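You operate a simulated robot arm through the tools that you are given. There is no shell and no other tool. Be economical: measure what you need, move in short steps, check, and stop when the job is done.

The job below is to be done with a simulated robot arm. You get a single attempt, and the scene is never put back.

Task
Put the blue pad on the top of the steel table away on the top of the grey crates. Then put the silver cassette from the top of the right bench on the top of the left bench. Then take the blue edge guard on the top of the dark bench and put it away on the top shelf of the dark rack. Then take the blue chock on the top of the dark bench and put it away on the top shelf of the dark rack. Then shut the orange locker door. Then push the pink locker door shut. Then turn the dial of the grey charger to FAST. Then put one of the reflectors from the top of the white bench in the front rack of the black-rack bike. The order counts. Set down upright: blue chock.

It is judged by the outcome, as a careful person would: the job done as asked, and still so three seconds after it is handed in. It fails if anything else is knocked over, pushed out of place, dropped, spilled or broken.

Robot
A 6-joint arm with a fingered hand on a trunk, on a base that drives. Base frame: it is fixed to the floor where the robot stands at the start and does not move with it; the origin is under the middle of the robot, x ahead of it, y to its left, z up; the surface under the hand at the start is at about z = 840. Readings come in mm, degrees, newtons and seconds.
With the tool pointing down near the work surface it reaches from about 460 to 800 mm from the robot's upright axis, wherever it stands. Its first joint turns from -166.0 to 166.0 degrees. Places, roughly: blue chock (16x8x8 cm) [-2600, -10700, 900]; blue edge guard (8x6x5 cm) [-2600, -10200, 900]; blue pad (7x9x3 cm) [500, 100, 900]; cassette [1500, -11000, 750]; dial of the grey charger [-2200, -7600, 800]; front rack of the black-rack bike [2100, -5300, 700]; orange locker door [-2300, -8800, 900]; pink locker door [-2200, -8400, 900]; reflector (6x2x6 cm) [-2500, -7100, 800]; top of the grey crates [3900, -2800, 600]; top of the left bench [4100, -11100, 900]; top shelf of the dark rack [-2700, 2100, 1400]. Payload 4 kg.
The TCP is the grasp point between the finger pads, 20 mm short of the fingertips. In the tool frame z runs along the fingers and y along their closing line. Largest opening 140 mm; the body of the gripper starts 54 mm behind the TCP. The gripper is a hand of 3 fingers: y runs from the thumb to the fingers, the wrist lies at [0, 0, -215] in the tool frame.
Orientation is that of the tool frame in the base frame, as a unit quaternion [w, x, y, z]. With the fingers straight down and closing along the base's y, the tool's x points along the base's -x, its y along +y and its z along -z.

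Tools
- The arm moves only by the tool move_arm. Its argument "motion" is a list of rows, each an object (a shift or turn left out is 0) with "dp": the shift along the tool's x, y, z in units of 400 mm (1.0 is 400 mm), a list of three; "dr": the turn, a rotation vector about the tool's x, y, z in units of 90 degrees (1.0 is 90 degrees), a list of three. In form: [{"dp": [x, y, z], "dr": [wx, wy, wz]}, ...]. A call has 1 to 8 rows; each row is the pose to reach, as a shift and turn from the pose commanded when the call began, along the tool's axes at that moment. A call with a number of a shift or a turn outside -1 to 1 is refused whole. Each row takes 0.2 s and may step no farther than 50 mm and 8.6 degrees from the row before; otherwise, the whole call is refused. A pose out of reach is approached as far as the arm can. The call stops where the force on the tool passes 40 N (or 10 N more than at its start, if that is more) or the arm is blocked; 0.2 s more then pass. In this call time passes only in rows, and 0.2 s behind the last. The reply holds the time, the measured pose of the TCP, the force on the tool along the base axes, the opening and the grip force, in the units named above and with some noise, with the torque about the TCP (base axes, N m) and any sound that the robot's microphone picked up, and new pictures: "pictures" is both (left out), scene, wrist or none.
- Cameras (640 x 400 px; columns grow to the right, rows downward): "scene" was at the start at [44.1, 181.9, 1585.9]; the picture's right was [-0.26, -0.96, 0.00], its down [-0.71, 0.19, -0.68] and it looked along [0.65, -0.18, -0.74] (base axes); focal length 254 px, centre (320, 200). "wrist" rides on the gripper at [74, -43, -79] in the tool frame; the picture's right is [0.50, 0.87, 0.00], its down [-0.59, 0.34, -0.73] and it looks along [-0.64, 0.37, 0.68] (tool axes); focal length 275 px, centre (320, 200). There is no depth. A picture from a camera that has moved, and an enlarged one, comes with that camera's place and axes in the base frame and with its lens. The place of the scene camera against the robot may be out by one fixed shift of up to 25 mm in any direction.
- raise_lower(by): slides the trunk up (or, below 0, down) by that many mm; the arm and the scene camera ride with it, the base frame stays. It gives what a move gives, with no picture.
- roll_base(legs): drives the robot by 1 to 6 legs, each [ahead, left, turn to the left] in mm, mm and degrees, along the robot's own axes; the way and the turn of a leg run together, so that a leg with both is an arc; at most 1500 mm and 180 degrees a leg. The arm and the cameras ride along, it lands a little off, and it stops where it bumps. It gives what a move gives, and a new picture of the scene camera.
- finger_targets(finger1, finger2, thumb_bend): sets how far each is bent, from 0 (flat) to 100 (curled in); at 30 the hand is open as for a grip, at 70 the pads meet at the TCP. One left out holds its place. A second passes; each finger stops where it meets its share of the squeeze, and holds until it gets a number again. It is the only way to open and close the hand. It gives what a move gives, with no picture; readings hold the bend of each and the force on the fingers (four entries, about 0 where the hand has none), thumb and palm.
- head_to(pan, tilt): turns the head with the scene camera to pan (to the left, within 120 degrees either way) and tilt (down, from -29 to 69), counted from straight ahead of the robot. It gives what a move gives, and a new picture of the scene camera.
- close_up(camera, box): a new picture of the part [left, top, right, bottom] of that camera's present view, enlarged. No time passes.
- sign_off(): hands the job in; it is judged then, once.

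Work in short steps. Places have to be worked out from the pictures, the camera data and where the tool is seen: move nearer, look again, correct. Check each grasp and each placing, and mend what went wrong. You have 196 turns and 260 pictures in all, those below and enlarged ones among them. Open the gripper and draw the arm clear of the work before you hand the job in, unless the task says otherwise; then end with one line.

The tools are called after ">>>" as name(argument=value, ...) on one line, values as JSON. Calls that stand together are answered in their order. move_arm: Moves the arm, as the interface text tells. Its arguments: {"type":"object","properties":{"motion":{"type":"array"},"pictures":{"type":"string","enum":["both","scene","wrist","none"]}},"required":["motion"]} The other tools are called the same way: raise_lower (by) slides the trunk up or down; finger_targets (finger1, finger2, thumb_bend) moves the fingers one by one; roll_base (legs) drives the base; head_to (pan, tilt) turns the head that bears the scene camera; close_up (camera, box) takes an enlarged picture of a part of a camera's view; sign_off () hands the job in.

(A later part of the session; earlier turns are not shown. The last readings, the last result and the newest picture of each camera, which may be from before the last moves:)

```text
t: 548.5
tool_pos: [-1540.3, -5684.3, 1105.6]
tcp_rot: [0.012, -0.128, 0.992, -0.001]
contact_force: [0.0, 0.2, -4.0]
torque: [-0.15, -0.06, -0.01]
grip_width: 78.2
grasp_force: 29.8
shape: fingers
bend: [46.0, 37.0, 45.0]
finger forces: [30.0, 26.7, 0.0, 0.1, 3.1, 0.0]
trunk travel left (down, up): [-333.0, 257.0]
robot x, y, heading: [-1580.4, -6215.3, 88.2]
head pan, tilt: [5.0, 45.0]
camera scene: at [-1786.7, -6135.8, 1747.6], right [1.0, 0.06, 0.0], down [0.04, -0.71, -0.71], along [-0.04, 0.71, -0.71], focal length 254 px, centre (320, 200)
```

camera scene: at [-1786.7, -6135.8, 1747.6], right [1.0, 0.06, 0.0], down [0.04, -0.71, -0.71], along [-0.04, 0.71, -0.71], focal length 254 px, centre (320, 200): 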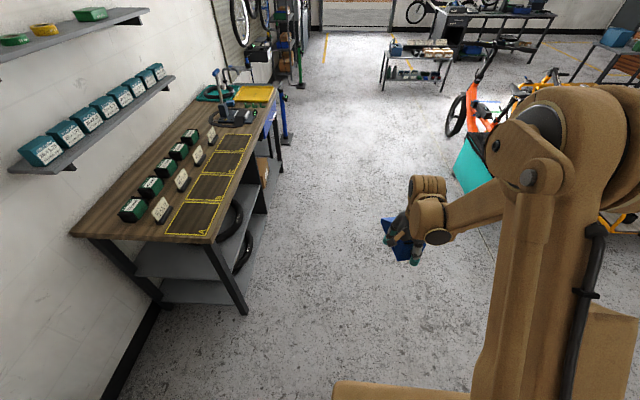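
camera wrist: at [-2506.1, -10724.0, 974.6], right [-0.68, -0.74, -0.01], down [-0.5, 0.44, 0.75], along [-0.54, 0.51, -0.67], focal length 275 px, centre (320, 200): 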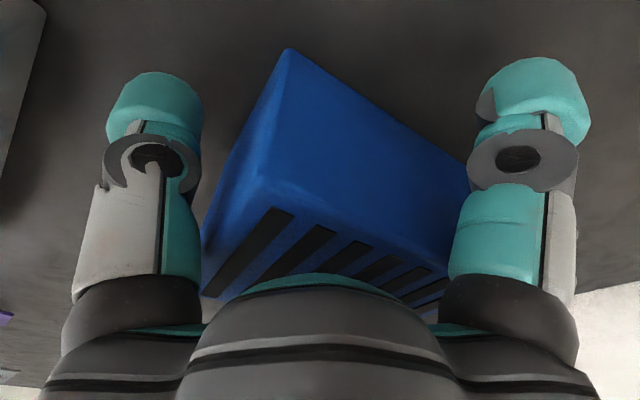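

Continue north and turn west at the end.

>>> roll_base(legs=[[1470, 40, 1.8], [1480, 0, 0], [1480, 0, 0], [1480, 0, 0], [1450, 0, 0], [0, 0, 90]])

```text
t: 587.3
tool_pos: [-1835.9, 1252.3, 1107.1]
tcp_rot: [-0.01, 0.769, -0.639, -0.007]
contact_force: [-0.3, 0.0, -5.0]
torque: [0.06, -0.16, 0.01]
grip_width: 78.0
grasp_force: 27.6
shape: fingers
bend: [46.0, 37.0, 45.0]
finger forces: [27.9, 25.3, 0.1, 0.0, 1.7, 0.0]
trunk travel left (down, up): [-333.0, 257.0]
robot x, y, heading: [-1306.9, 1174.7, 174.1]
head pan, tilt: [5.0, 45.0]
camera scene: at [-1402.3, 997.5, 1747.6], right [0.02, 1.0, 0.0], down [0.71, -0.01, -0.71], along [-0.71, 0.01, -0.71], focal length 254 px, centre (320, 200)
```

scene: 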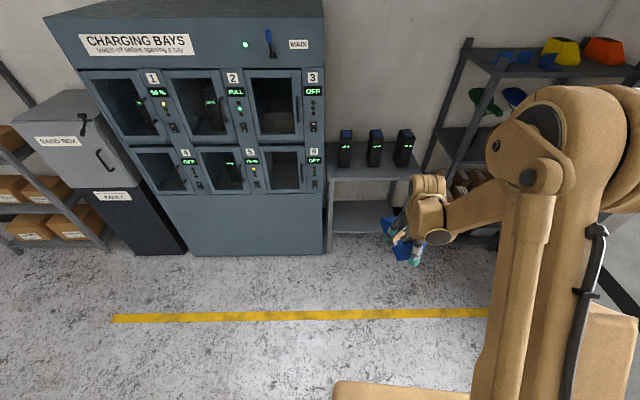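

Re-squeeze, then line up in front of the rack and raise.

>>> finger_targets(finger1=85, finger2=85)

>>> raise_lower(by=250)

>>> move_arm(motion=[{"dp": [0, 0, -0.1]}, {"dp": [0, 0, -0.2]}, {"dp": [0, 0, -0.3]}, {"dp": [0, 0, -0.4]}], pictures="none")

>>> roll_base(legs=[[0, 0, 5.9], [0, -737, 0], [500, 0, 0]])

>>> close_up(camera="scene", box=[220, 160, 540, 360])

```text
t: 588.3
tool_pos: [-1835.0, 1252.5, 1106.7]
tcp_rot: [-0.009, 0.769, -0.639, -0.007]
contact_force: [0.5, 0.3, -5.5]
torque: [0.03, -0.18, 0.02]
grip_width: 76.8
grasp_force: 28.5
shape: fingers
bend: [44.0, 39.0, 45.0]
finger forces: [26.2, 28.1, 0.0, 0.1, 2.2, 0.0]
trunk travel left (down, up): [-333.0, 257.0]
robot x, y, heading: [-1307.9, 1172.3, 174.2]
head pan, tilt: [5.0, 45.0]
```

```text
t: 590.9
tool_pos: [-1835.4, 1250.8, 1356.6]
tcp_rot: [-0.009, 0.769, -0.639, -0.007]
contact_force: [-0.7, 0.3, -4.9]
torque: [0.05, -0.18, -0.08]
grip_width: 76.4
grasp_force: 27.9
shape: fingers
bend: [44.0, 39.0, 45.0]
finger forces: [26.3, 28.1, 0.0, 0.1, 2.2, 0.0]
trunk travel left (down, up): [-583.0, 7.0]
robot x, y, heading: [-1310.4, 1172.4, 174.2]
head pan, tilt: [5.0, 45.0]
```

```text
t: 591.9
tool_pos: [-1834.6, 1246.8, 1518.7]
tcp_rot: [-0.008, 0.769, -0.639, -0.008]
contact_force: [0.3, 0.4, -4.1]
torque: [0.05, -0.12, 0.01]
grip_width: 76.6
grasp_force: 28.3
shape: fingers
bend: [44.0, 39.0, 45.0]
finger forces: [26.6, 28.0, 0.0, 0.1, 1.9, 0.1]
trunk travel left (down, up): [-583.0, 7.0]
robot x, y, heading: [-1309.9, 1172.4, 174.0]
head pan, tilt: [5.0, 45.0]
```

```text
t: 598.9
tool_pos: [-2342.7, 1916.3, 1518.8]
tcp_rot: [-0.01, 0.802, -0.598, -0.008]
contact_force: [-0.2, -0.5, -5.3]
torque: [0.03, -0.17, -0.01]
grip_width: 76.3
grasp_force: 28.1
shape: fingers
bend: [44.0, 39.0, 45.0]
finger forces: [26.5, 27.9, 0.1, 0.0, 1.9, 0.0]
trunk travel left (down, up): [-583.0, 7.0]
robot x, y, heading: [-1808.8, 1899.5, -179.8]
head pan, tilt: [5.0, 45.0]
camera scene: at [-1882.7, 1713.8, 1997.7], right [-0.09, 1.0, 0.0], down [0.7, 0.06, -0.71], along [-0.7, -0.06, -0.71], focal length 254 px, centre (320, 200)
```

scene: 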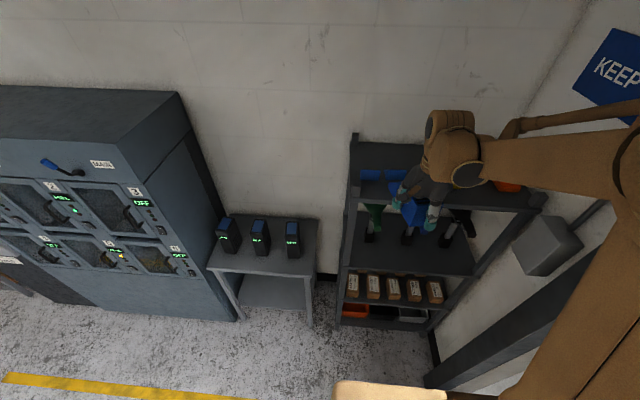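

```text
2.00 times, centred on (380, 260) of scene
camera zoom: at [-1882.7, 1713.8, 1997.7], right [-0.09, 1.0, 0.0], down [0.7, 0.06, -0.71], along [-0.7, -0.06, -0.71], focal length 508 px, centre (200, 80)
```

zoom: 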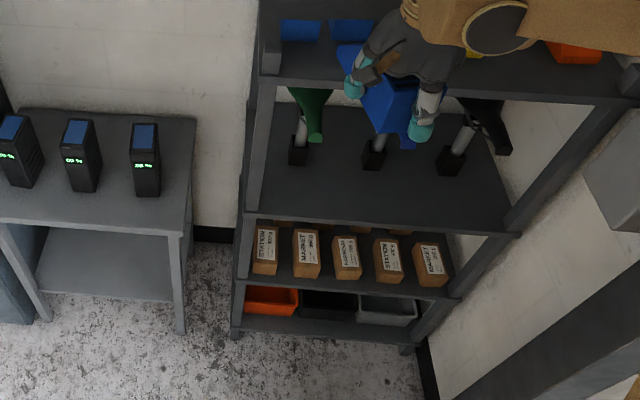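

Now advance 250 mm, then extend over the free space behind the left guards with a 16° yaw correction.

>>> roll_base(legs=[[250, 0, 0]])

>>> move_arm(motion=[{"dp": [-0.037, 0.085, 0], "dr": [0, 0, 0.05]}, {"dp": [-0.075, 0.17, 0], "dr": [0, 0, 0.1]}, {"dp": [-0.112, 0.255, 0], "dr": [0, 0, 0.15]}, {"dp": [-0.15, 0.339, 0], "dr": [0, 0, 0.184]}])

```text
t: 600.8
tool_pos: [-2595.4, 1915.4, 1518.3]
tcp_rot: [-0.009, 0.802, -0.597, -0.007]
contact_force: [1.1, -0.2, -5.4]
torque: [0.04, -0.17, 0.02]
grip_width: 76.3
grasp_force: 27.8
shape: fingers
bend: [44.0, 39.0, 45.0]
finger forces: [26.6, 28.0, 0.0, 0.1, 1.9, 0.1]
trunk travel left (down, up): [-583.0, 7.0]
robot x, y, heading: [-2063.3, 1897.0, -179.9]
head pan, tilt: [5.0, 45.0]
camera scene: at [-2136.8, 1713.1, 1997.7], right [-0.09, 1.0, 0.0], down [0.7, 0.06, -0.71], along [-0.7, -0.06, -0.71], focal length 254 px, centre (320, 200)
```

scene: 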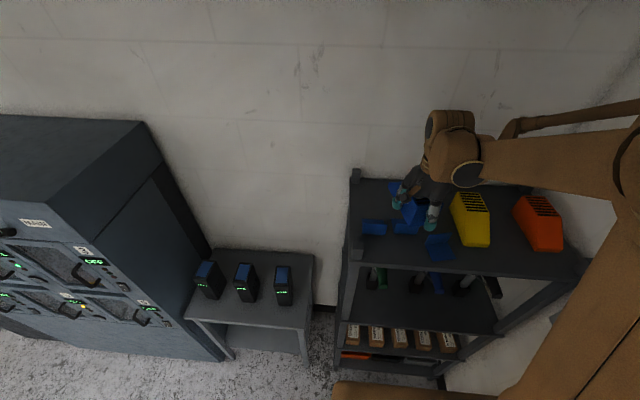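

```text
t: 601.8
tool_pos: [-2746.8, 1934.3, 1516.8]
tcp_rot: [-0.008, 0.707, -0.707, -0.009]
contact_force: [-0.5, 0.0, -5.8]
torque: [-0.03, -0.16, 0.0]
grip_width: 76.6
grasp_force: 27.8
shape: fingers
bend: [44.0, 39.0, 45.0]
finger forces: [26.5, 27.9, 0.1, 0.0, 1.8, 0.0]
trunk travel left (down, up): [-583.0, 7.0]
robot x, y, heading: [-2062.3, 1898.4, -179.8]
head pan, tilt: [5.0, 45.0]
camera scene: at [-2140.8, 1713.8, 1997.6], right [-0.09, 1.0, 0.0], down [0.71, 0.06, -0.71], along [-0.7, -0.06, -0.71], focal length 254 px, centre (320, 200)
camera wrist: at [-2703.4, 1858.4, 1594.4], right [-0.87, -0.5, -0.01], down [-0.34, 0.57, 0.75], along [-0.37, 0.65, -0.66], focal length 275 px, centre (320, 200)
```

scene: 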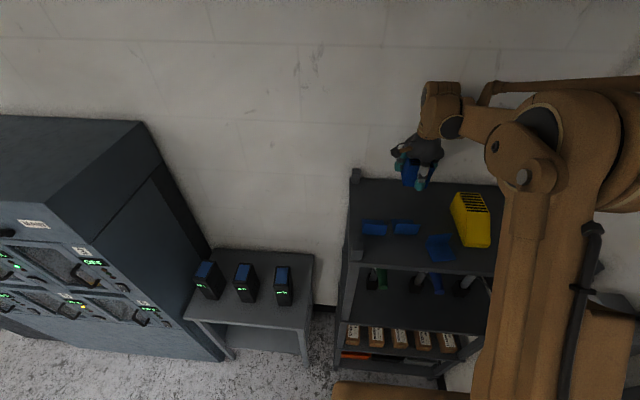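
wrist: 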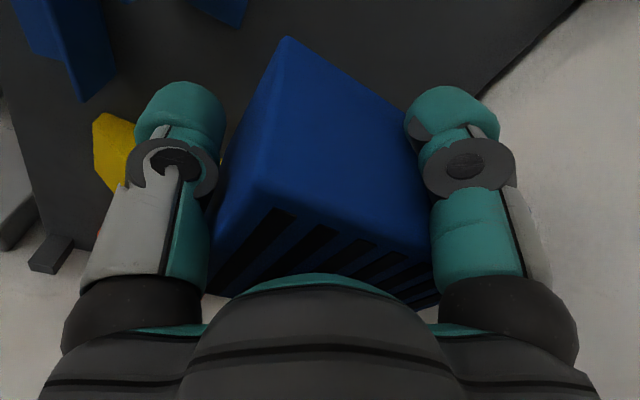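

Clear both in front and behind. Descend to just above the shelf, then lower by trunk steps.

>>> move_arm(motion=[{"dp": [0, 0, 0.09]}, {"dp": [0, 0, 0.18]}, {"dp": [0, 0, 0.25]}, {"dp": [0, 0, 0.275]}], pictures="wrist")

>>> raise_lower(by=-6)

>>> raise_lower(by=-5)

```text
t: 602.8
tool_pos: [-2742.1, 1937.1, 1407.3]
tcp_rot: [-0.008, 0.708, -0.706, -0.009]
contact_force: [-0.3, 0.2, -4.6]
torque: [0.02, -0.15, -0.01]
grip_width: 76.7
grasp_force: 28.1
shape: fingers
bend: [44.0, 39.0, 45.0]
finger forces: [26.7, 28.0, 0.0, 0.1, 1.7, 0.0]
trunk travel left (down, up): [-583.0, 7.0]
robot x, y, heading: [-2065.7, 1895.7, -179.9]
head pan, tilt: [5.0, 45.0]
camera wrist: at [-2699.5, 1861.4, 1484.5], right [-0.87, -0.5, -0.01], down [-0.34, 0.57, 0.75], along [-0.37, 0.65, -0.66], focal length 275 px, centre (320, 200)
```

wrist: 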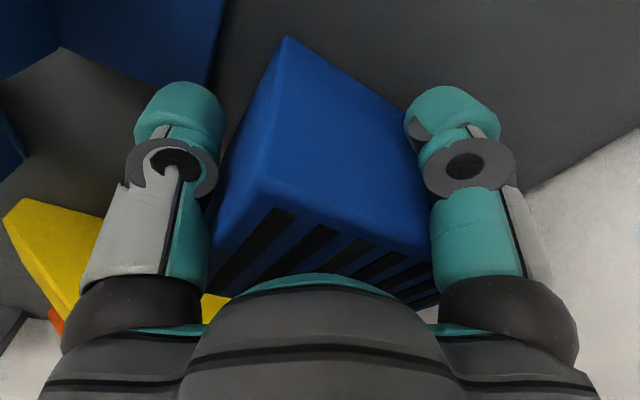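

```text
t: 603.3
tool_pos: [-2741.3, 1937.6, 1402.0]
tcp_rot: [-0.008, 0.708, -0.706, -0.009]
contact_force: [1.7, -0.1, -1.6]
torque: [0.16, 0.17, -0.04]
grip_width: 76.4
grasp_force: 29.3
shape: fingers
bend: [44.0, 39.0, 45.0]
finger forces: [27.3, 29.0, 0.1, 0.0, 1.8, 0.0]
trunk travel left (down, up): [-577.0, 13.0]
robot x, y, heading: [-2062.0, 1899.1, -179.6]
head pan, tilt: [5.0, 45.0]
```

```text
t: 603.8
tool_pos: [-2740.6, 1936.0, 1399.5]
tcp_rot: [-0.007, 0.708, -0.706, -0.01]
contact_force: [-2.8, -1.8, 22.1]
torque: [0.85, 0.76, 0.02]
grip_width: 76.4
grasp_force: 34.4
shape: fingers
bend: [43.0, 39.0, 45.0]
finger forces: [30.6, 35.3, 0.0, 0.0, 1.4, 0.0]
trunk travel left (down, up): [-572.0, 18.0]
robot x, y, heading: [-2061.5, 1898.6, -180.0]
head pan, tilt: [5.0, 45.0]
```

Resting on the shelf. Open a little and rise straight up.

>>> finger_targets(finger1=33, finger2=31, thumb_bend=42)

>>> move_arm(motion=[{"dp": [0, 0, -0.08]}, {"dp": [0, 0, -0.18]}, {"dp": [0, 0, -0.28]}, {"dp": [0, 0, -0.38]}])

```text
t: 604.8
tool_pos: [-2741.1, 1936.8, 1396.7]
tcp_rot: [-0.006, 0.707, -0.707, -0.008]
contact_force: [1.8, -1.4, -0.3]
torque: [0.07, 0.08, 0.0]
grip_width: 103.0
grasp_force: 0.7
shape: fingers
bend: [33.0, 31.0, 42.0]
finger forces: [0.6, 0.0, 0.1, 0.0, 1.1, 0.0]
trunk travel left (down, up): [-572.0, 18.0]
robot x, y, heading: [-2063.8, 1897.4, -179.8]
head pan, tilt: [5.0, 45.0]
```

```text
t: 605.8
tool_pos: [-2738.5, 1932.0, 1548.8]
tcp_rot: [-0.007, 0.708, -0.706, -0.009]
contact_force: [-0.1, 1.2, 0.2]
torque: [-0.01, 0.01, 0.02]
grip_width: 102.8
grasp_force: 0.0
shape: fingers
bend: [33.0, 31.0, 42.0]
finger forces: [0.1, 0.0, 0.0, 0.0, 0.1, 0.0]
trunk travel left (down, up): [-572.0, 18.0]
robot x, y, heading: [-2063.8, 1897.1, -179.6]
head pan, tilt: [5.0, 45.0]
camera scene: at [-2135.2, 1712.8, 1986.7], right [-0.09, 1.0, 0.0], down [0.7, 0.06, -0.71], along [-0.7, -0.06, -0.71], focal length 254 px, centre (320, 200)
camera wrist: at [-2696.4, 1856.0, 1627.2], right [-0.86, -0.5, -0.01], down [-0.34, 0.57, 0.75], along [-0.37, 0.65, -0.66], focal length 275 px, centre (320, 200)
```

scene: 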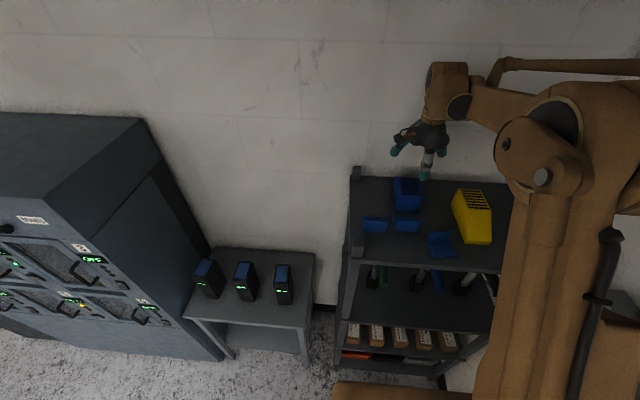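
wrist: 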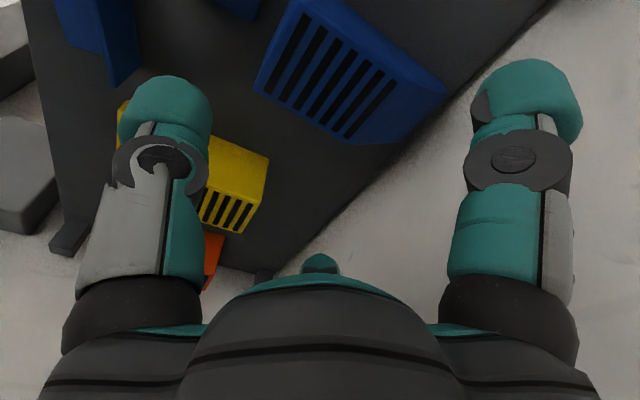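

The chock is upright on the top shelf. Now the doors: retract, lower, and drive south facing south.

>>> move_arm(motion=[{"dp": [0, -0.1, 0.02]}, {"dp": [0, -0.2, 0.04]}, {"dp": [0, -0.3, 0.06]}, {"dp": [0, -0.4, 0.06]}, {"dp": [0, -0.5, 0.06]}], pictures="none")

>>> roll_base(legs=[[-430, 0, 0], [0, 750, 0], [0, 0, 90], [1450, 0, 0], [1450, 0, 0], [1450, 0, 0]])

>>> raise_lower(by=-350)

```text
t: 607.0
tool_pos: [-2539.2, 1934.8, 1524.3]
tcp_rot: [-0.007, 0.708, -0.706, -0.009]
contact_force: [0.7, -0.4, -0.7]
torque: [0.0, 0.02, -0.04]
grip_width: 102.5
grasp_force: 0.2
shape: fingers
bend: [33.0, 31.0, 42.0]
finger forces: [0.1, 0.1, 0.0, 0.0, 0.0, 0.0]
trunk travel left (down, up): [-572.0, 18.0]
robot x, y, heading: [-2062.5, 1898.4, -179.9]
head pan, tilt: [5.0, 45.0]
```

```text
t: 637.6
tool_pos: [-1498.6, -3693.6, 1523.6]
tcp_rot: [0.001, 1.0, 0.027, -0.011]
contact_force: [0.0, -0.4, -0.6]
torque: [0.01, 0.01, 0.0]
grip_width: 102.8
grasp_force: 0.1
shape: fingers
bend: [33.0, 31.0, 42.0]
finger forces: [0.0, 0.0, 0.1, 0.0, 0.0, 0.0]
trunk travel left (down, up): [-572.0, 18.0]
robot x, y, heading: [-1484.7, -3214.2, -87.0]
head pan, tilt: [5.0, 45.0]
camera scene: at [-1299.2, -3249.4, 1986.7], right [-0.99, -0.14, 0.0], down [-0.1, 0.7, -0.71], along [0.1, -0.7, -0.71], focal length 254 px, centre (320, 200)
```

scene: 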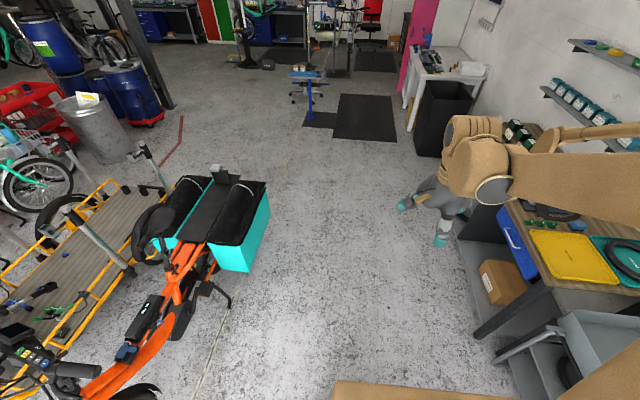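

```text
t: 641.1
tool_pos: [-1499.6, -3692.3, 1173.8]
tcp_rot: [0.001, 1.0, 0.026, -0.012]
contact_force: [-0.8, -0.2, 0.3]
torque: [-0.02, 0.01, 0.03]
grip_width: 102.5
grasp_force: 0.0
shape: fingers
bend: [33.0, 31.0, 42.0]
finger forces: [0.0, 0.0, 0.0, 0.0, 0.1, 0.0]
trunk travel left (down, up): [-222.0, 368.0]
robot x, y, heading: [-1486.8, -3211.6, -87.0]
head pan, tilt: [5.0, 45.0]
```

Continue south to y≈−7650.

>>> roll_base(legs=[[1450, 0, -3], [1450, -100, 0], [1450, -50, 0]])

>>> head_to(pan=-15, tilt=30)

```text
t: 661.8
tool_pos: [-1615.1, -8020.3, 1172.8]
tcp_rot: [0.002, 1.0, 0.008, -0.011]
contact_force: [0.1, 0.2, -0.1]
torque: [-0.02, -0.02, 0.01]
grip_width: 102.6
grasp_force: 0.0
shape: fingers
bend: [33.0, 31.0, 42.0]
finger forces: [0.1, 0.1, 0.0, 0.0, 0.0, 0.0]
trunk travel left (down, up): [-222.0, 368.0]
robot x, y, heading: [-1585.6, -7538.7, -89.0]
head pan, tilt: [5.0, 45.0]
camera scene: at [-1400.0, -7584.2, 1636.7], right [-0.99, -0.11, 0.0], down [-0.07, 0.7, -0.71], along [0.07, -0.7, -0.71], focal length 254 px, centre (320, 200)
```

scene: 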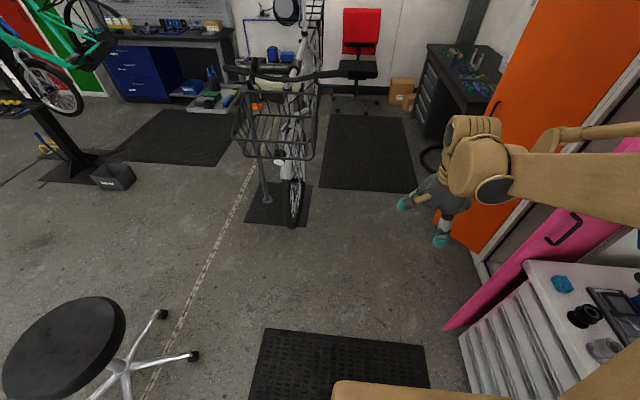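

```text
t: 662.6
tool_pos: [-1614.7, -8018.4, 1173.4]
tcp_rot: [0.0, 1.0, 0.009, -0.012]
contact_force: [0.9, 0.1, -0.4]
torque: [-0.01, 0.02, 0.03]
grip_width: 102.7
grasp_force: 0.1
shape: fingers
bend: [33.0, 31.0, 42.0]
finger forces: [0.1, 0.1, 0.0, 0.1, 0.0, 0.0]
trunk travel left (down, up): [-222.0, 368.0]
robot x, y, heading: [-1585.1, -7542.5, -88.9]
head pan, tilt: [-15.0, 30.0]
camera scene: at [-1430.3, -7590.8, 1659.3], right [-0.97, 0.24, 0.0], down [0.12, 0.49, -0.87], along [-0.21, -0.84, -0.5], focal length 254 px, centre (320, 200)
```

scene: 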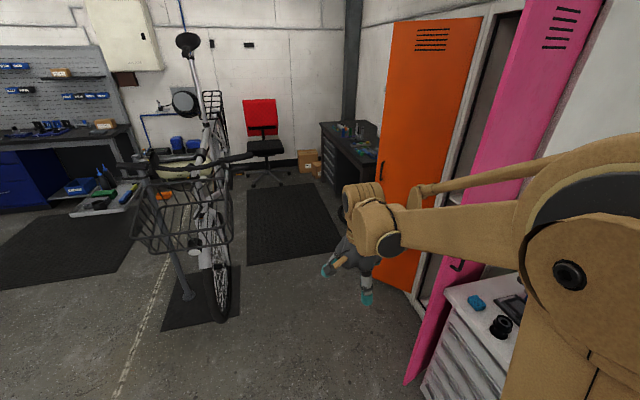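

The orange door's free edge is near (−2165, −8890), hinged at about (−2434, −8630). I'll make a fist, drive to its north-east, and face south-west.

>>> finger_targets(finger1=65, finger2=65, thumb_bend=65)

>>> roll_base(legs=[[890, -165, 0], [0, 0, -46]])

>>> head_to(pan=0, tilt=40)

```text
t: 663.6
tool_pos: [-1615.1, -8019.6, 1173.5]
tcp_rot: [0.001, 1.0, 0.009, -0.012]
contact_force: [0.2, 0.6, -0.3]
torque: [0.01, -0.05, -0.01]
grip_width: 17.0
grasp_force: 0.2
shape: fingers
bend: [65.0, 65.0, 65.0]
finger forces: [0.0, 0.1, 0.0, 0.0, 0.0, 0.1]
trunk travel left (down, up): [-222.0, 368.0]
robot x, y, heading: [-1585.0, -7543.4, -88.8]
head pan, tilt: [-15.0, 30.0]
```

```text
t: 670.6
tool_pos: [-2093.3, -8777.1, 1172.2]
tcp_rot: [-0.004, 0.926, -0.377, -0.01]
contact_force: [0.2, 0.6, -0.2]
torque: [0.01, -0.01, -0.01]
grip_width: 16.8
grasp_force: 0.0
shape: fingers
bend: [65.0, 65.0, 65.0]
finger forces: [0.1, 0.0, 0.0, 0.0, 0.0, 0.1]
trunk travel left (down, up): [-222.0, 368.0]
robot x, y, heading: [-1730.0, -8463.0, -134.6]
head pan, tilt: [-15.0, 30.0]
camera scene: at [-1671.1, -8612.2, 1659.3], right [-0.51, 0.86, 0.0], down [0.43, 0.26, -0.87], along [-0.74, -0.44, -0.5], focal length 254 px, centre (320, 200)
```

scene: 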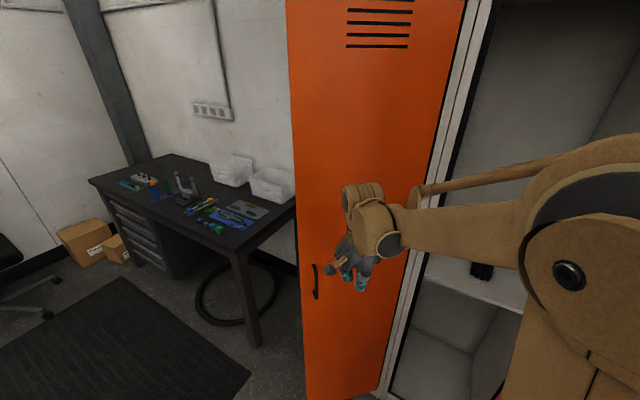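

```text
t: 671.4
tool_pos: [-2091.9, -8777.5, 1174.8]
tcp_rot: [-0.003, 0.926, -0.376, -0.011]
contact_force: [0.0, 0.2, 0.3]
torque: [0.01, 0.02, 0.02]
grip_width: 16.9
grasp_force: 0.1
shape: fingers
bend: [65.0, 65.0, 65.0]
finger forces: [0.1, 0.1, 0.1, 0.0, 0.0, 0.1]
trunk travel left (down, up): [-222.0, 368.0]
robot x, y, heading: [-1731.9, -8457.2, -134.3]
head pan, tilt: [0.0, 40.0]
camera scene: at [-1652.7, -8626.8, 1644.0], right [-0.72, 0.7, 0.0], down [0.45, 0.46, -0.77], along [-0.54, -0.55, -0.64], focal length 254 px, centre (320, 200)
```

scene: 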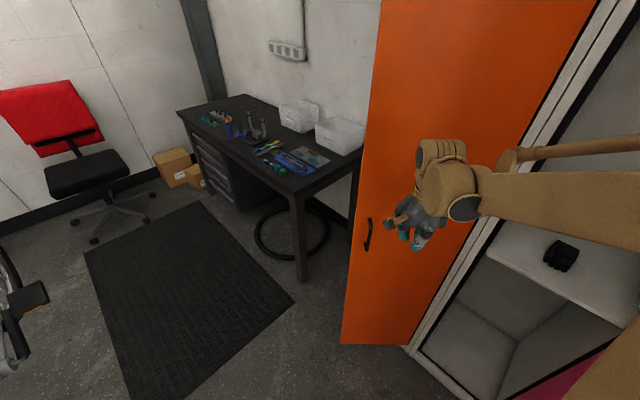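

The hand is right in front of the orange door's outer face, by the handle. Push ahead.

>>> roll_base(legs=[[220, -35, 0]])

```text
t: 673.0
tool_pos: [-2273.6, -8911.2, 1173.6]
tcp_rot: [-0.003, 0.926, -0.378, -0.011]
contact_force: [-0.1, -0.6, -0.9]
torque: [0.01, -0.06, 0.02]
grip_width: 16.7
grasp_force: 0.1
shape: fingers
bend: [65.0, 65.0, 65.0]
finger forces: [0.0, 0.1, 0.1, 0.0, 0.0, 0.0]
trunk travel left (down, up): [-222.0, 368.0]
robot x, y, heading: [-1911.4, -8592.9, -134.4]
head pan, tilt: [0.0, 40.0]
camera scene: at [-1834.2, -8761.1, 1643.9], right [-0.71, 0.7, 0.0], down [0.45, 0.46, -0.77], along [-0.54, -0.55, -0.64], focal length 254 px, centre (320, 200)
```

scene: 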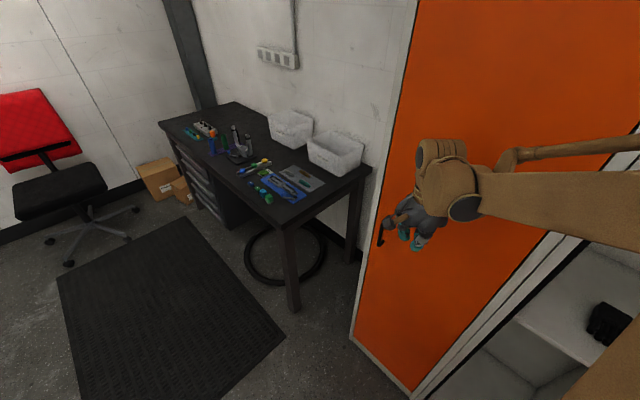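

The door is almost flush. Push on until it seats.

>>> roll_base(legs=[[110, -40, 0]])

>>> close_up(camera="scene", box=[320, 0, 640, 400])

```text
t: 674.1
tool_pos: [-2337.3, -8941.5, 1172.8]
tcp_rot: [-0.008, 0.926, -0.378, -0.005]
contact_force: [2.5, -0.2, 0.0]
torque: [0.04, 0.17, 0.04]
grip_width: 16.6
grasp_force: 1.5
shape: fingers
bend: [65.0, 65.0, 65.0]
finger forces: [0.0, 3.1, 0.0, 0.0, 0.0, 0.0]
trunk travel left (down, up): [-222.0, 368.0]
robot x, y, heading: [-1976.7, -8630.7, -134.6]
head pan, tilt: [0.0, 40.0]
stopped in leg 1: the force on the tool passed its limit at 96 N (the readings are from after the stop); the commanded pose is now the measured one
camera scene: at [-1902.2, -8793.8, 1643.9], right [-0.71, 0.7, 0.0], down [0.45, 0.46, -0.77], along [-0.54, -0.55, -0.64], focal length 254 px, centre (320, 200)
```

scene: 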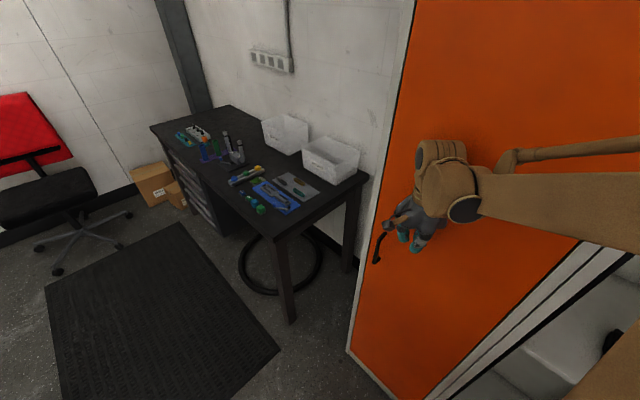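

```text
1.00 times, centred on (480, 200) of scene (not enlarged: the box is as wide or as high as the picture)
camera zoom: at [-1902.2, -8793.8, 1643.9], right [-0.71, 0.7, 0.0], down [0.45, 0.46, -0.77], along [-0.54, -0.55, -0.64], focal length 254 px, centre (160, 200)
```

zoom: 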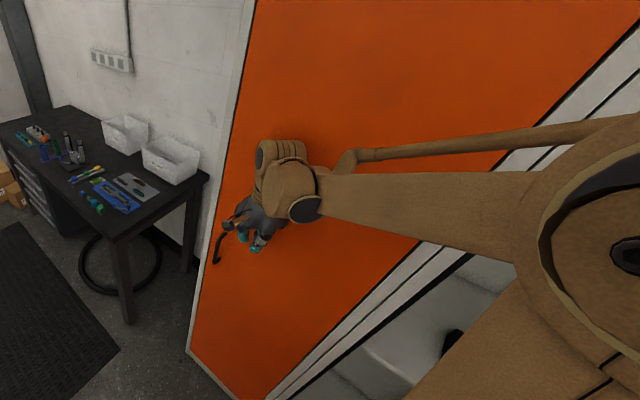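

The orange door is pressed shut (96 N stop). Now back away north-east and turn west for the pink door.

>>> roll_base(legs=[[-740, 0, 0], [0, 0, -45.4]])

>>> head_to(pan=10, tilt=40)

```text
t: 680.2
tool_pos: [-1943.3, -8067.6, 1172.1]
tcp_rot: [0.009, -0.706, 0.708, 0.002]
contact_force: [1.0, -0.6, 0.0]
torque: [-0.02, -0.01, -0.02]
grip_width: 16.5
grasp_force: 0.0
shape: fingers
bend: [65.0, 65.0, 65.0]
finger forces: [0.0, 0.0, 0.0, 0.0, 0.1, 0.0]
trunk travel left (down, up): [-222.0, 368.0]
robot x, y, heading: [-1469.1, -8104.3, 180.0]
head pan, tilt: [0.0, 40.0]
camera scene: at [-1545.6, -8280.7, 1644.0], right [0.0, 1.0, 0.0], down [0.64, 0.0, -0.77], along [-0.77, 0.0, -0.64], focal length 254 px, centre (320, 200)
```

scene: 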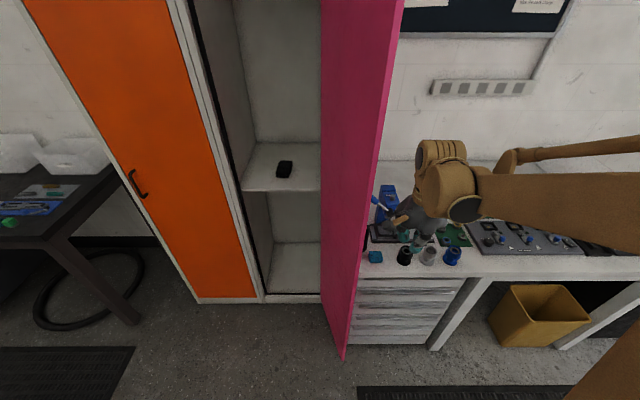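

```text
t: 680.9
tool_pos: [-1941.8, -8066.4, 1172.7]
tcp_rot: [0.008, -0.706, 0.708, 0.002]
contact_force: [0.5, -0.1, 0.5]
torque: [0.01, 0.01, 0.01]
grip_width: 16.5
grasp_force: 0.0
shape: fingers
bend: [65.0, 65.0, 65.0]
finger forces: [0.0, 0.0, 0.0, 0.0, 0.0, 0.0]
trunk travel left (down, up): [-222.0, 368.0]
robot x, y, heading: [-1466.5, -8099.1, 179.7]
head pan, tilt: [10.0, 40.0]
camera scene: at [-1544.4, -8295.5, 1644.0], right [-0.17, 0.99, 0.0], down [0.63, 0.11, -0.77], along [-0.75, -0.13, -0.64], focal length 254 px, centre (320, 200)
```

scene: 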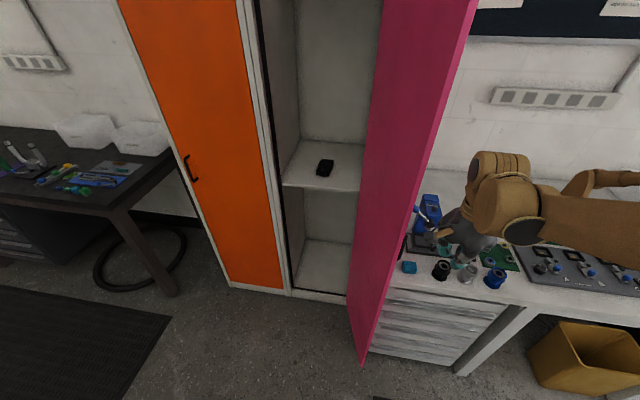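

The orange door is properly shut. Pink stands open about 100°; the hand is on its outer side. Advance and sweep it south, then inwards.

>>> roll_base(legs=[[185, 0, 0], [0, 285, 0], [110, 130, 0]])

```text
t: 685.1
tool_pos: [-2241.5, -8482.1, 1173.1]
tcp_rot: [0.01, -0.706, 0.708, 0.002]
contact_force: [1.1, 0.6, -0.6]
torque: [0.03, -0.05, 0.0]
grip_width: 16.8
grasp_force: 0.0
shape: fingers
bend: [65.0, 65.0, 65.0]
finger forces: [0.0, 0.1, 0.0, 0.1, 0.0, 0.0]
trunk travel left (down, up): [-222.0, 368.0]
robot x, y, heading: [-1766.7, -8516.3, 180.1]
head pan, tilt: [10.0, 40.0]
camera scene: at [-1844.4, -8711.3, 1643.7], right [-0.17, 0.99, 0.0], down [0.63, 0.11, -0.77], along [-0.75, -0.13, -0.64], focal length 254 px, centre (320, 200)
```

scene: 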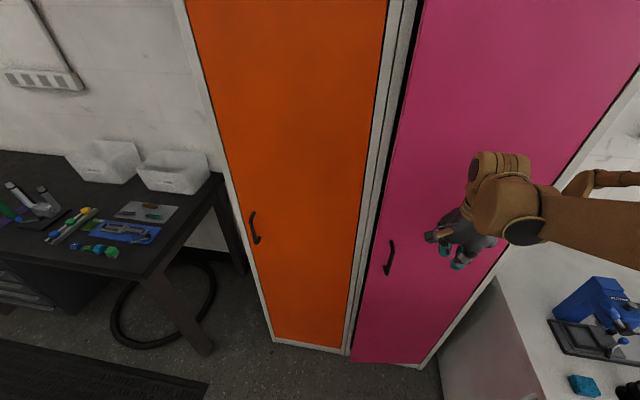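

Nearly shut. Push it home.

>>> roll_base(legs=[[130, 40, 0]])

>>> close_up(camera="scene", box=[200, 150, 600, 400])

```text
t: 686.4
tool_pos: [-2339.6, -8515.4, 1174.0]
tcp_rot: [0.013, -0.705, 0.709, -0.001]
contact_force: [10.2, -0.5, 2.4]
torque: [0.01, 0.85, 0.04]
grip_width: 16.7
grasp_force: 4.7
shape: fingers
bend: [65.0, 65.0, 65.0]
finger forces: [0.0, 0.1, 0.0, 0.1, 0.0, 10.4]
trunk travel left (down, up): [-222.0, 368.0]
robot x, y, heading: [-1870.4, -8550.4, 180.1]
head pan, tilt: [10.0, 40.0]
stopped in leg 1: the force on the tool passed its limit at 97 N (the readings are from after the stop); the commanded pose is now the measured one
camera scene: at [-1945.9, -8742.6, 1644.1], right [-0.17, 0.98, 0.0], down [0.63, 0.11, -0.77], along [-0.76, -0.13, -0.64], focal length 254 px, centre (320, 200)
```

scene: 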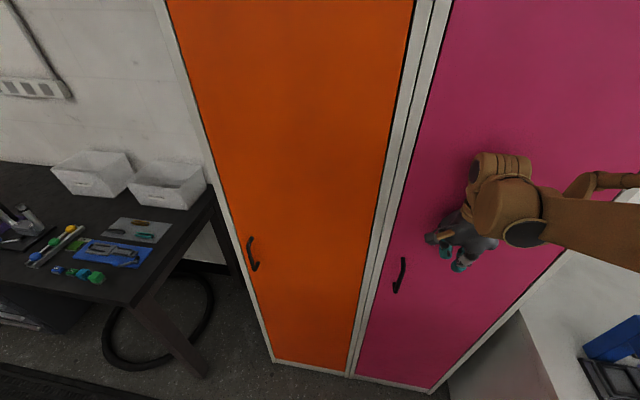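

```text
1.60 times, centred on (400, 275) of scene
camera zoom: at [-1945.9, -8742.6, 1644.1], right [-0.17, 0.98, 0.0], down [0.63, 0.11, -0.77], along [-0.76, -0.13, -0.64], focal length 406 px, centre (192, 80)
```

zoom: 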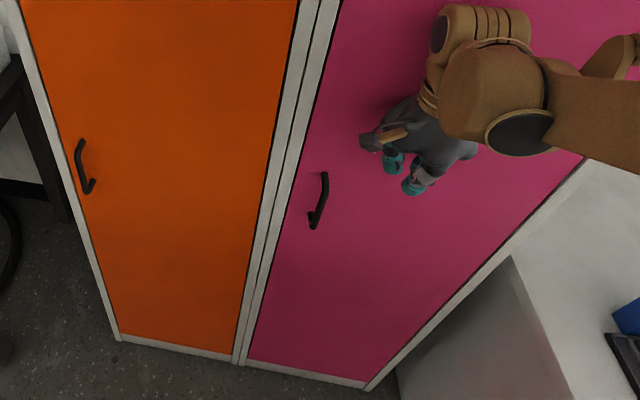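

Both doors are shut. Back off and move north to the white bench for the charger.

>>> roll_base(legs=[[-220, 0, 0], [0, -900, 0]])

>>> head_to(pan=-5, tilt=45)

>>> close_up(camera="scene", box=[120, 120, 600, 330])

```text
t: 692.4
tool_pos: [-2125.8, -7616.6, 1170.8]
tcp_rot: [0.013, -0.705, 0.709, -0.001]
contact_force: [0.2, -0.4, 0.2]
torque: [0.0, -0.01, 0.04]
grip_width: 16.9
grasp_force: 0.1
shape: fingers
bend: [65.0, 65.0, 65.0]
finger forces: [0.1, 0.0, 0.0, 0.0, 0.0, 0.1]
trunk travel left (down, up): [-222.0, 368.0]
robot x, y, heading: [-1653.9, -7651.1, 180.2]
head pan, tilt: [10.0, 40.0]
camera scene: at [-1731.7, -7844.9, 1644.0], right [-0.17, 0.98, 0.0], down [0.63, 0.11, -0.77], along [-0.75, -0.13, -0.64], focal length 254 px, centre (320, 200)
```

scene: 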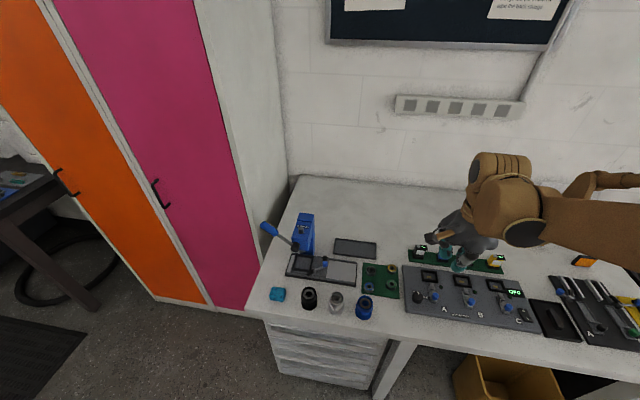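

```text
t: 693.1
tool_pos: [-2124.4, -7616.7, 1171.7]
tcp_rot: [0.014, -0.705, 0.709, -0.001]
contact_force: [-0.6, -0.7, 0.0]
torque: [0.0, -0.01, 0.0]
grip_width: 16.7
grasp_force: 0.0
shape: fingers
bend: [65.0, 65.0, 65.0]
finger forces: [0.0, 0.1, 0.1, 0.1, 0.0, 0.0]
trunk travel left (down, up): [-222.0, 368.0]
robot x, y, heading: [-1654.5, -7652.7, 179.9]
head pan, tilt: [-5.0, 45.0]
camera scene: at [-1728.9, -7823.6, 1636.7], right [0.09, 1.0, 0.0], down [0.7, -0.06, -0.71], along [-0.7, 0.06, -0.71], focal length 254 px, centre (320, 200)
```

scene: 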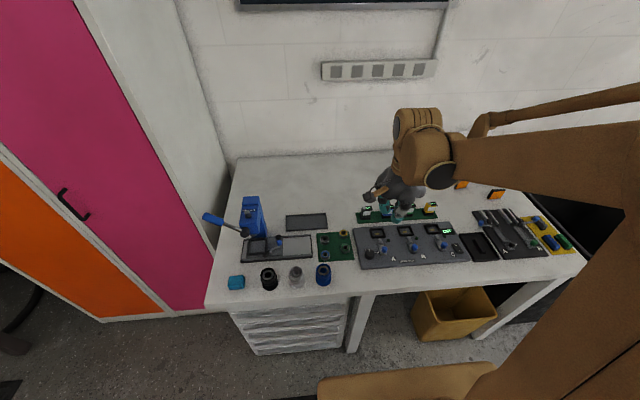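

```text
1.33 times, centred on (360, 225) of scene
camera zoom: at [-1728.9, -7823.6, 1636.7], right [0.09, 1.0, 0.0], down [0.7, -0.06, -0.71], along [-0.7, 0.06, -0.71], focal length 339 px, centre (267, 167)
```

zoom: 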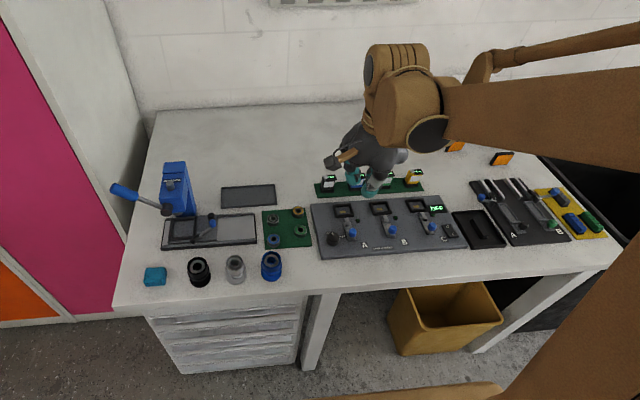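

Zoom on the grey charger panel.

>>> close_up(camera="scene", box=[340, 205, 480, 285])

>>> close_up(camera="wrist", box=[0, 0, 640, 400])

```text
4.57 times, centred on (410, 245) of scene
camera zoom: at [-1728.9, -7823.6, 1636.7], right [0.09, 1.0, 0.0], down [0.7, -0.06, -0.71], along [-0.7, 0.06, -0.71], focal length 1161 px, centre (-91, -6)
```

zoom: 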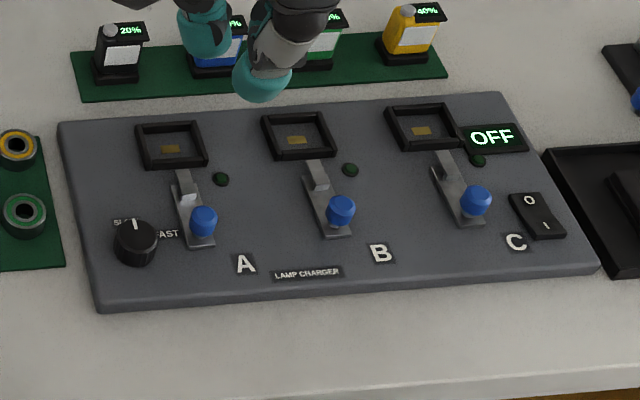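

```text
1.00 times, centred on (320, 200) of wrist (not enlarged: the box is as wide or as high as the picture)
camera zoom: at [-2084.1, -7692.4, 1250.4], right [-0.87, -0.49, -0.03], down [-0.35, 0.58, 0.74], along [-0.35, 0.65, -0.68], focal length 275 px, centre (320, 200)
```

zoom: 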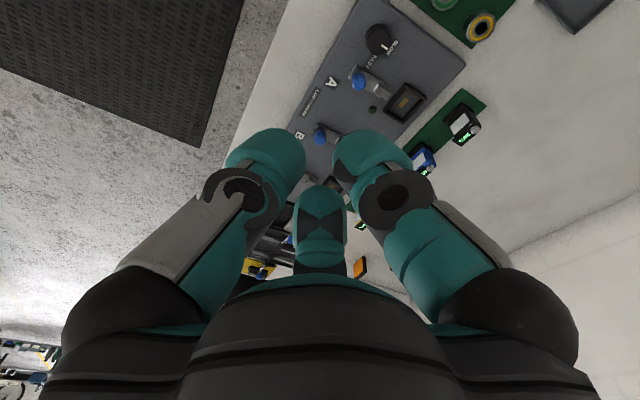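

The dial is at about (−2205, −7616), z≈865. Move the hand above it with fingers half open and look closely.

>>> finger_targets(finger1=46, finger2=46, thumb_bend=46)

>>> move_arm(motion=[{"dp": [0, 0.05, 0.09]}, {"dp": [0, 0.1, 0.18]}, {"dp": [0, 0.15, 0.27]}, {"dp": [0, 0.2, 0.36]}, {"dp": [0, 0.2025, 0.43]}], pictures="wrist")

>>> close_up(camera="wrist", box=[220, 0, 420, 125])

```text
t: 694.1
tool_pos: [-2124.9, -7616.6, 1171.5]
tcp_rot: [0.014, -0.705, 0.709, -0.002]
contact_force: [-0.8, -0.6, -0.3]
torque: [-0.01, -0.01, 0.03]
grip_width: 76.2
grasp_force: 0.1
shape: fingers
bend: [46.0, 46.0, 46.0]
finger forces: [0.1, 0.0, 0.0, 0.1, 0.1, 0.1]
trunk travel left (down, up): [-222.0, 368.0]
robot x, y, heading: [-1656.6, -7655.8, 180.2]
head pan, tilt: [-5.0, 45.0]
```

```text
t: 695.3
tool_pos: [-2202.5, -7613.5, 996.7]
tcp_rot: [0.014, -0.705, 0.709, -0.001]
contact_force: [-0.2, -0.1, -0.2]
torque: [0.02, 0.0, -0.02]
grip_width: 76.0
grasp_force: 0.1
shape: fingers
bend: [46.0, 46.0, 46.0]
finger forces: [0.0, 0.0, 0.0, 0.1, 0.0, 0.0]
trunk travel left (down, up): [-222.0, 368.0]
robot x, y, heading: [-1652.0, -7650.8, 180.1]
head pan, tilt: [-5.0, 45.0]
camera wrist: at [-2160.9, -7688.9, 1074.5], right [-0.87, -0.49, -0.03], down [-0.35, 0.58, 0.74], along [-0.35, 0.65, -0.68], focal length 275 px, centre (320, 200)
```

wrist: 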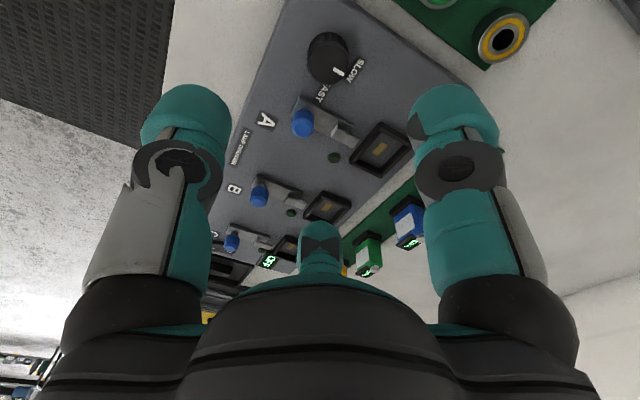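

```text
3.20 times, centred on (320, 62) of wrist
camera zoom: at [-2160.9, -7688.9, 1074.5], right [-0.87, -0.49, -0.03], down [-0.35, 0.58, 0.74], along [-0.35, 0.65, -0.68], focal length 881 px, centre (320, 640)
```

zoom: 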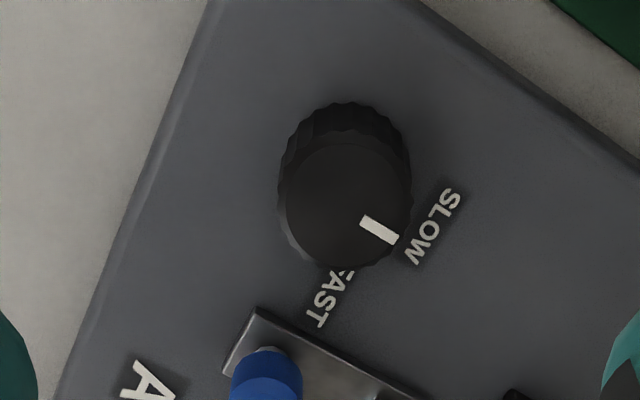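

The pointer is at SLOW (due west); FAST is about 60–66° clockwise. I'll rotate the hand 50° first so the fingers avoid the lever, then lower around the knob.

>>> move_arm(motion=[{"dp": [0.016, -0.006, 0.04], "dr": [0, 0, -0.09]}, {"dp": [0.016, -0.006, 0.08], "dr": [0, 0, -0.18]}, {"dp": [0.016, -0.006, 0.12], "dr": [0, 0, -0.27]}, {"dp": [0.016, -0.006, 0.15], "dr": [0, 0, -0.36]}, {"dp": [0.016, -0.006, 0.15], "dr": [0, 0, -0.45]}, {"dp": [0.016, -0.006, 0.15], "dr": [0, 0, -0.54]}], pictures="wrist")

```text
t: 696.7
tool_pos: [-2197.8, -7618.6, 938.2]
tcp_rot: [-0.012, 0.935, -0.355, 0.007]
contact_force: [-0.2, 1.1, 1.1]
torque: [0.0, 0.01, -0.01]
grip_width: 76.4
grasp_force: 0.1
shape: fingers
bend: [46.0, 46.0, 46.0]
finger forces: [0.0, 0.0, 0.0, 0.0, 0.1, 0.0]
trunk travel left (down, up): [-222.0, 368.0]
robot x, y, heading: [-1654.9, -7651.1, 179.7]
head pan, tilt: [-5.0, 45.0]
camera wrist: at [-2115.8, -7637.2, 1018.3], right [-0.2, -0.98, -0.02], down [-0.68, 0.12, 0.72], along [-0.7, 0.16, -0.69], focal length 275 px, centre (320, 200)
```

wrist: 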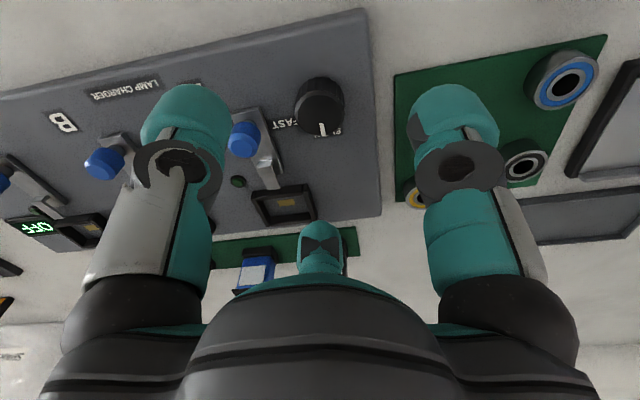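

Better triangulation: knob centre (−2203, −7616), top z≈852. Correct, lower to z≈864 and close on the knob.

>>> move_arm(motion=[{"dp": [-0.014, 0.003, 0.09]}, {"dp": [-0.014, 0.003, 0.15]}, {"dp": [-0.014, 0.003, 0.182]}], pictures="wrist")

>>> finger_targets(finger1=66, finger2=66, thumb_bend=66)

>>> close_up(camera="wrist", box=[0, 0, 640, 400])

```text
t: 697.5
tool_pos: [-2200.9, -7613.8, 864.7]
tcp_rot: [-0.013, 0.934, -0.357, 0.006]
contact_force: [-0.9, 0.1, 2.1]
torque: [0.03, 0.09, 0.01]
grip_width: 76.0
grasp_force: 0.9
shape: fingers
bend: [46.0, 46.0, 46.0]
finger forces: [0.0, 1.4, 0.0, 0.1, 0.0, 0.1]
trunk travel left (down, up): [-222.0, 368.0]
robot x, y, heading: [-1657.3, -7654.1, 179.9]
head pan, tilt: [-5.0, 45.0]
camera wrist: at [-2119.1, -7633.1, 946.2], right [-0.2, -0.98, -0.02], down [-0.68, 0.13, 0.72], along [-0.7, 0.16, -0.69], focal length 275 px, centre (320, 200)
```

wrist: 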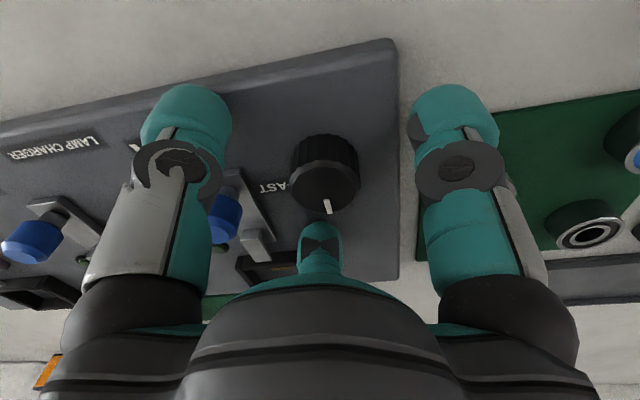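

```text
t: 698.5
tool_pos: [-2202.2, -7614.7, 867.0]
tcp_rot: [-0.012, 0.934, -0.357, 0.007]
contact_force: [0.2, -0.9, -0.5]
torque: [-0.04, 0.0, -0.04]
grip_width: 25.6
grasp_force: 9.3
shape: fingers
bend: [62.0, 62.0, 64.0]
finger forces: [6.5, 5.9, 0.0, 0.0, 4.9, 0.1]
trunk travel left (down, up): [-222.0, 368.0]
robot x, y, heading: [-1654.9, -7652.7, 179.8]
head pan, tilt: [-5.0, 45.0]
```

```text
1.00 times, centred on (320, 200) of wrist (not enlarged: the box is as wide or as high as the picture)
camera zoom: at [-2119.3, -7633.2, 946.2], right [-0.2, -0.98, -0.02], down [-0.68, 0.13, 0.72], along [-0.7, 0.16, -0.69], focal length 275 px, centre (320, 200)
```

zoom: 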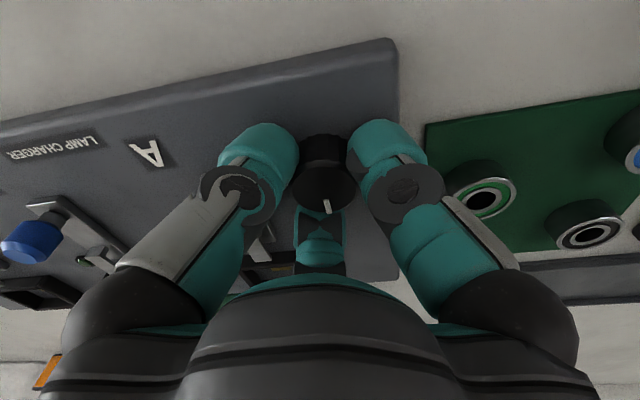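

The knob is gripped centrally. Rotate 42° clockwise.

>>> move_arm(motion=[{"dr": [0, 0, 0.09]}, {"dr": [0, 0, 0.18]}, {"dr": [0, 0, 0.27]}, {"dr": [0, 0, 0.36]}, {"dr": [0, 0, 0.45]}], pictures="wrist")

```text
t: 699.7
tool_pos: [-2201.8, -7616.0, 865.7]
tcp_rot: [-0.015, 0.753, -0.658, 0.003]
contact_force: [6.5, -3.8, -2.8]
torque: [-0.1, -0.13, -0.01]
grip_width: 26.2
grasp_force: 8.6
shape: fingers
bend: [62.0, 62.0, 64.0]
finger forces: [6.3, 4.4, 0.0, 0.1, 6.5, 0.0]
trunk travel left (down, up): [-222.0, 368.0]
robot x, y, heading: [-1654.8, -7650.2, 180.0]
head pan, tilt: [-5.0, 45.0]
camera wrist: at [-2150.8, -7684.5, 944.8], right [-0.79, -0.61, -0.03], down [-0.43, 0.52, 0.73], along [-0.43, 0.59, -0.68], focal length 275 px, centre (320, 200)
```

wrist: 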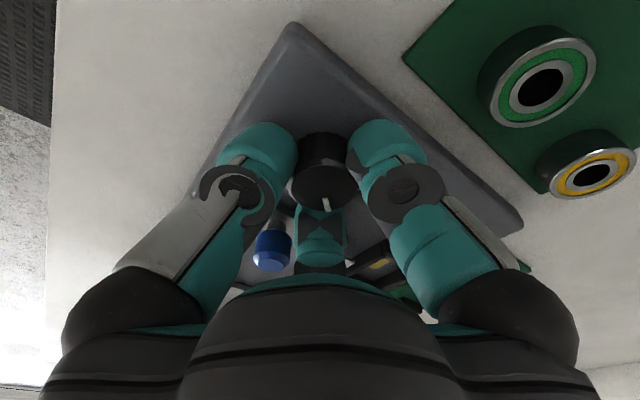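

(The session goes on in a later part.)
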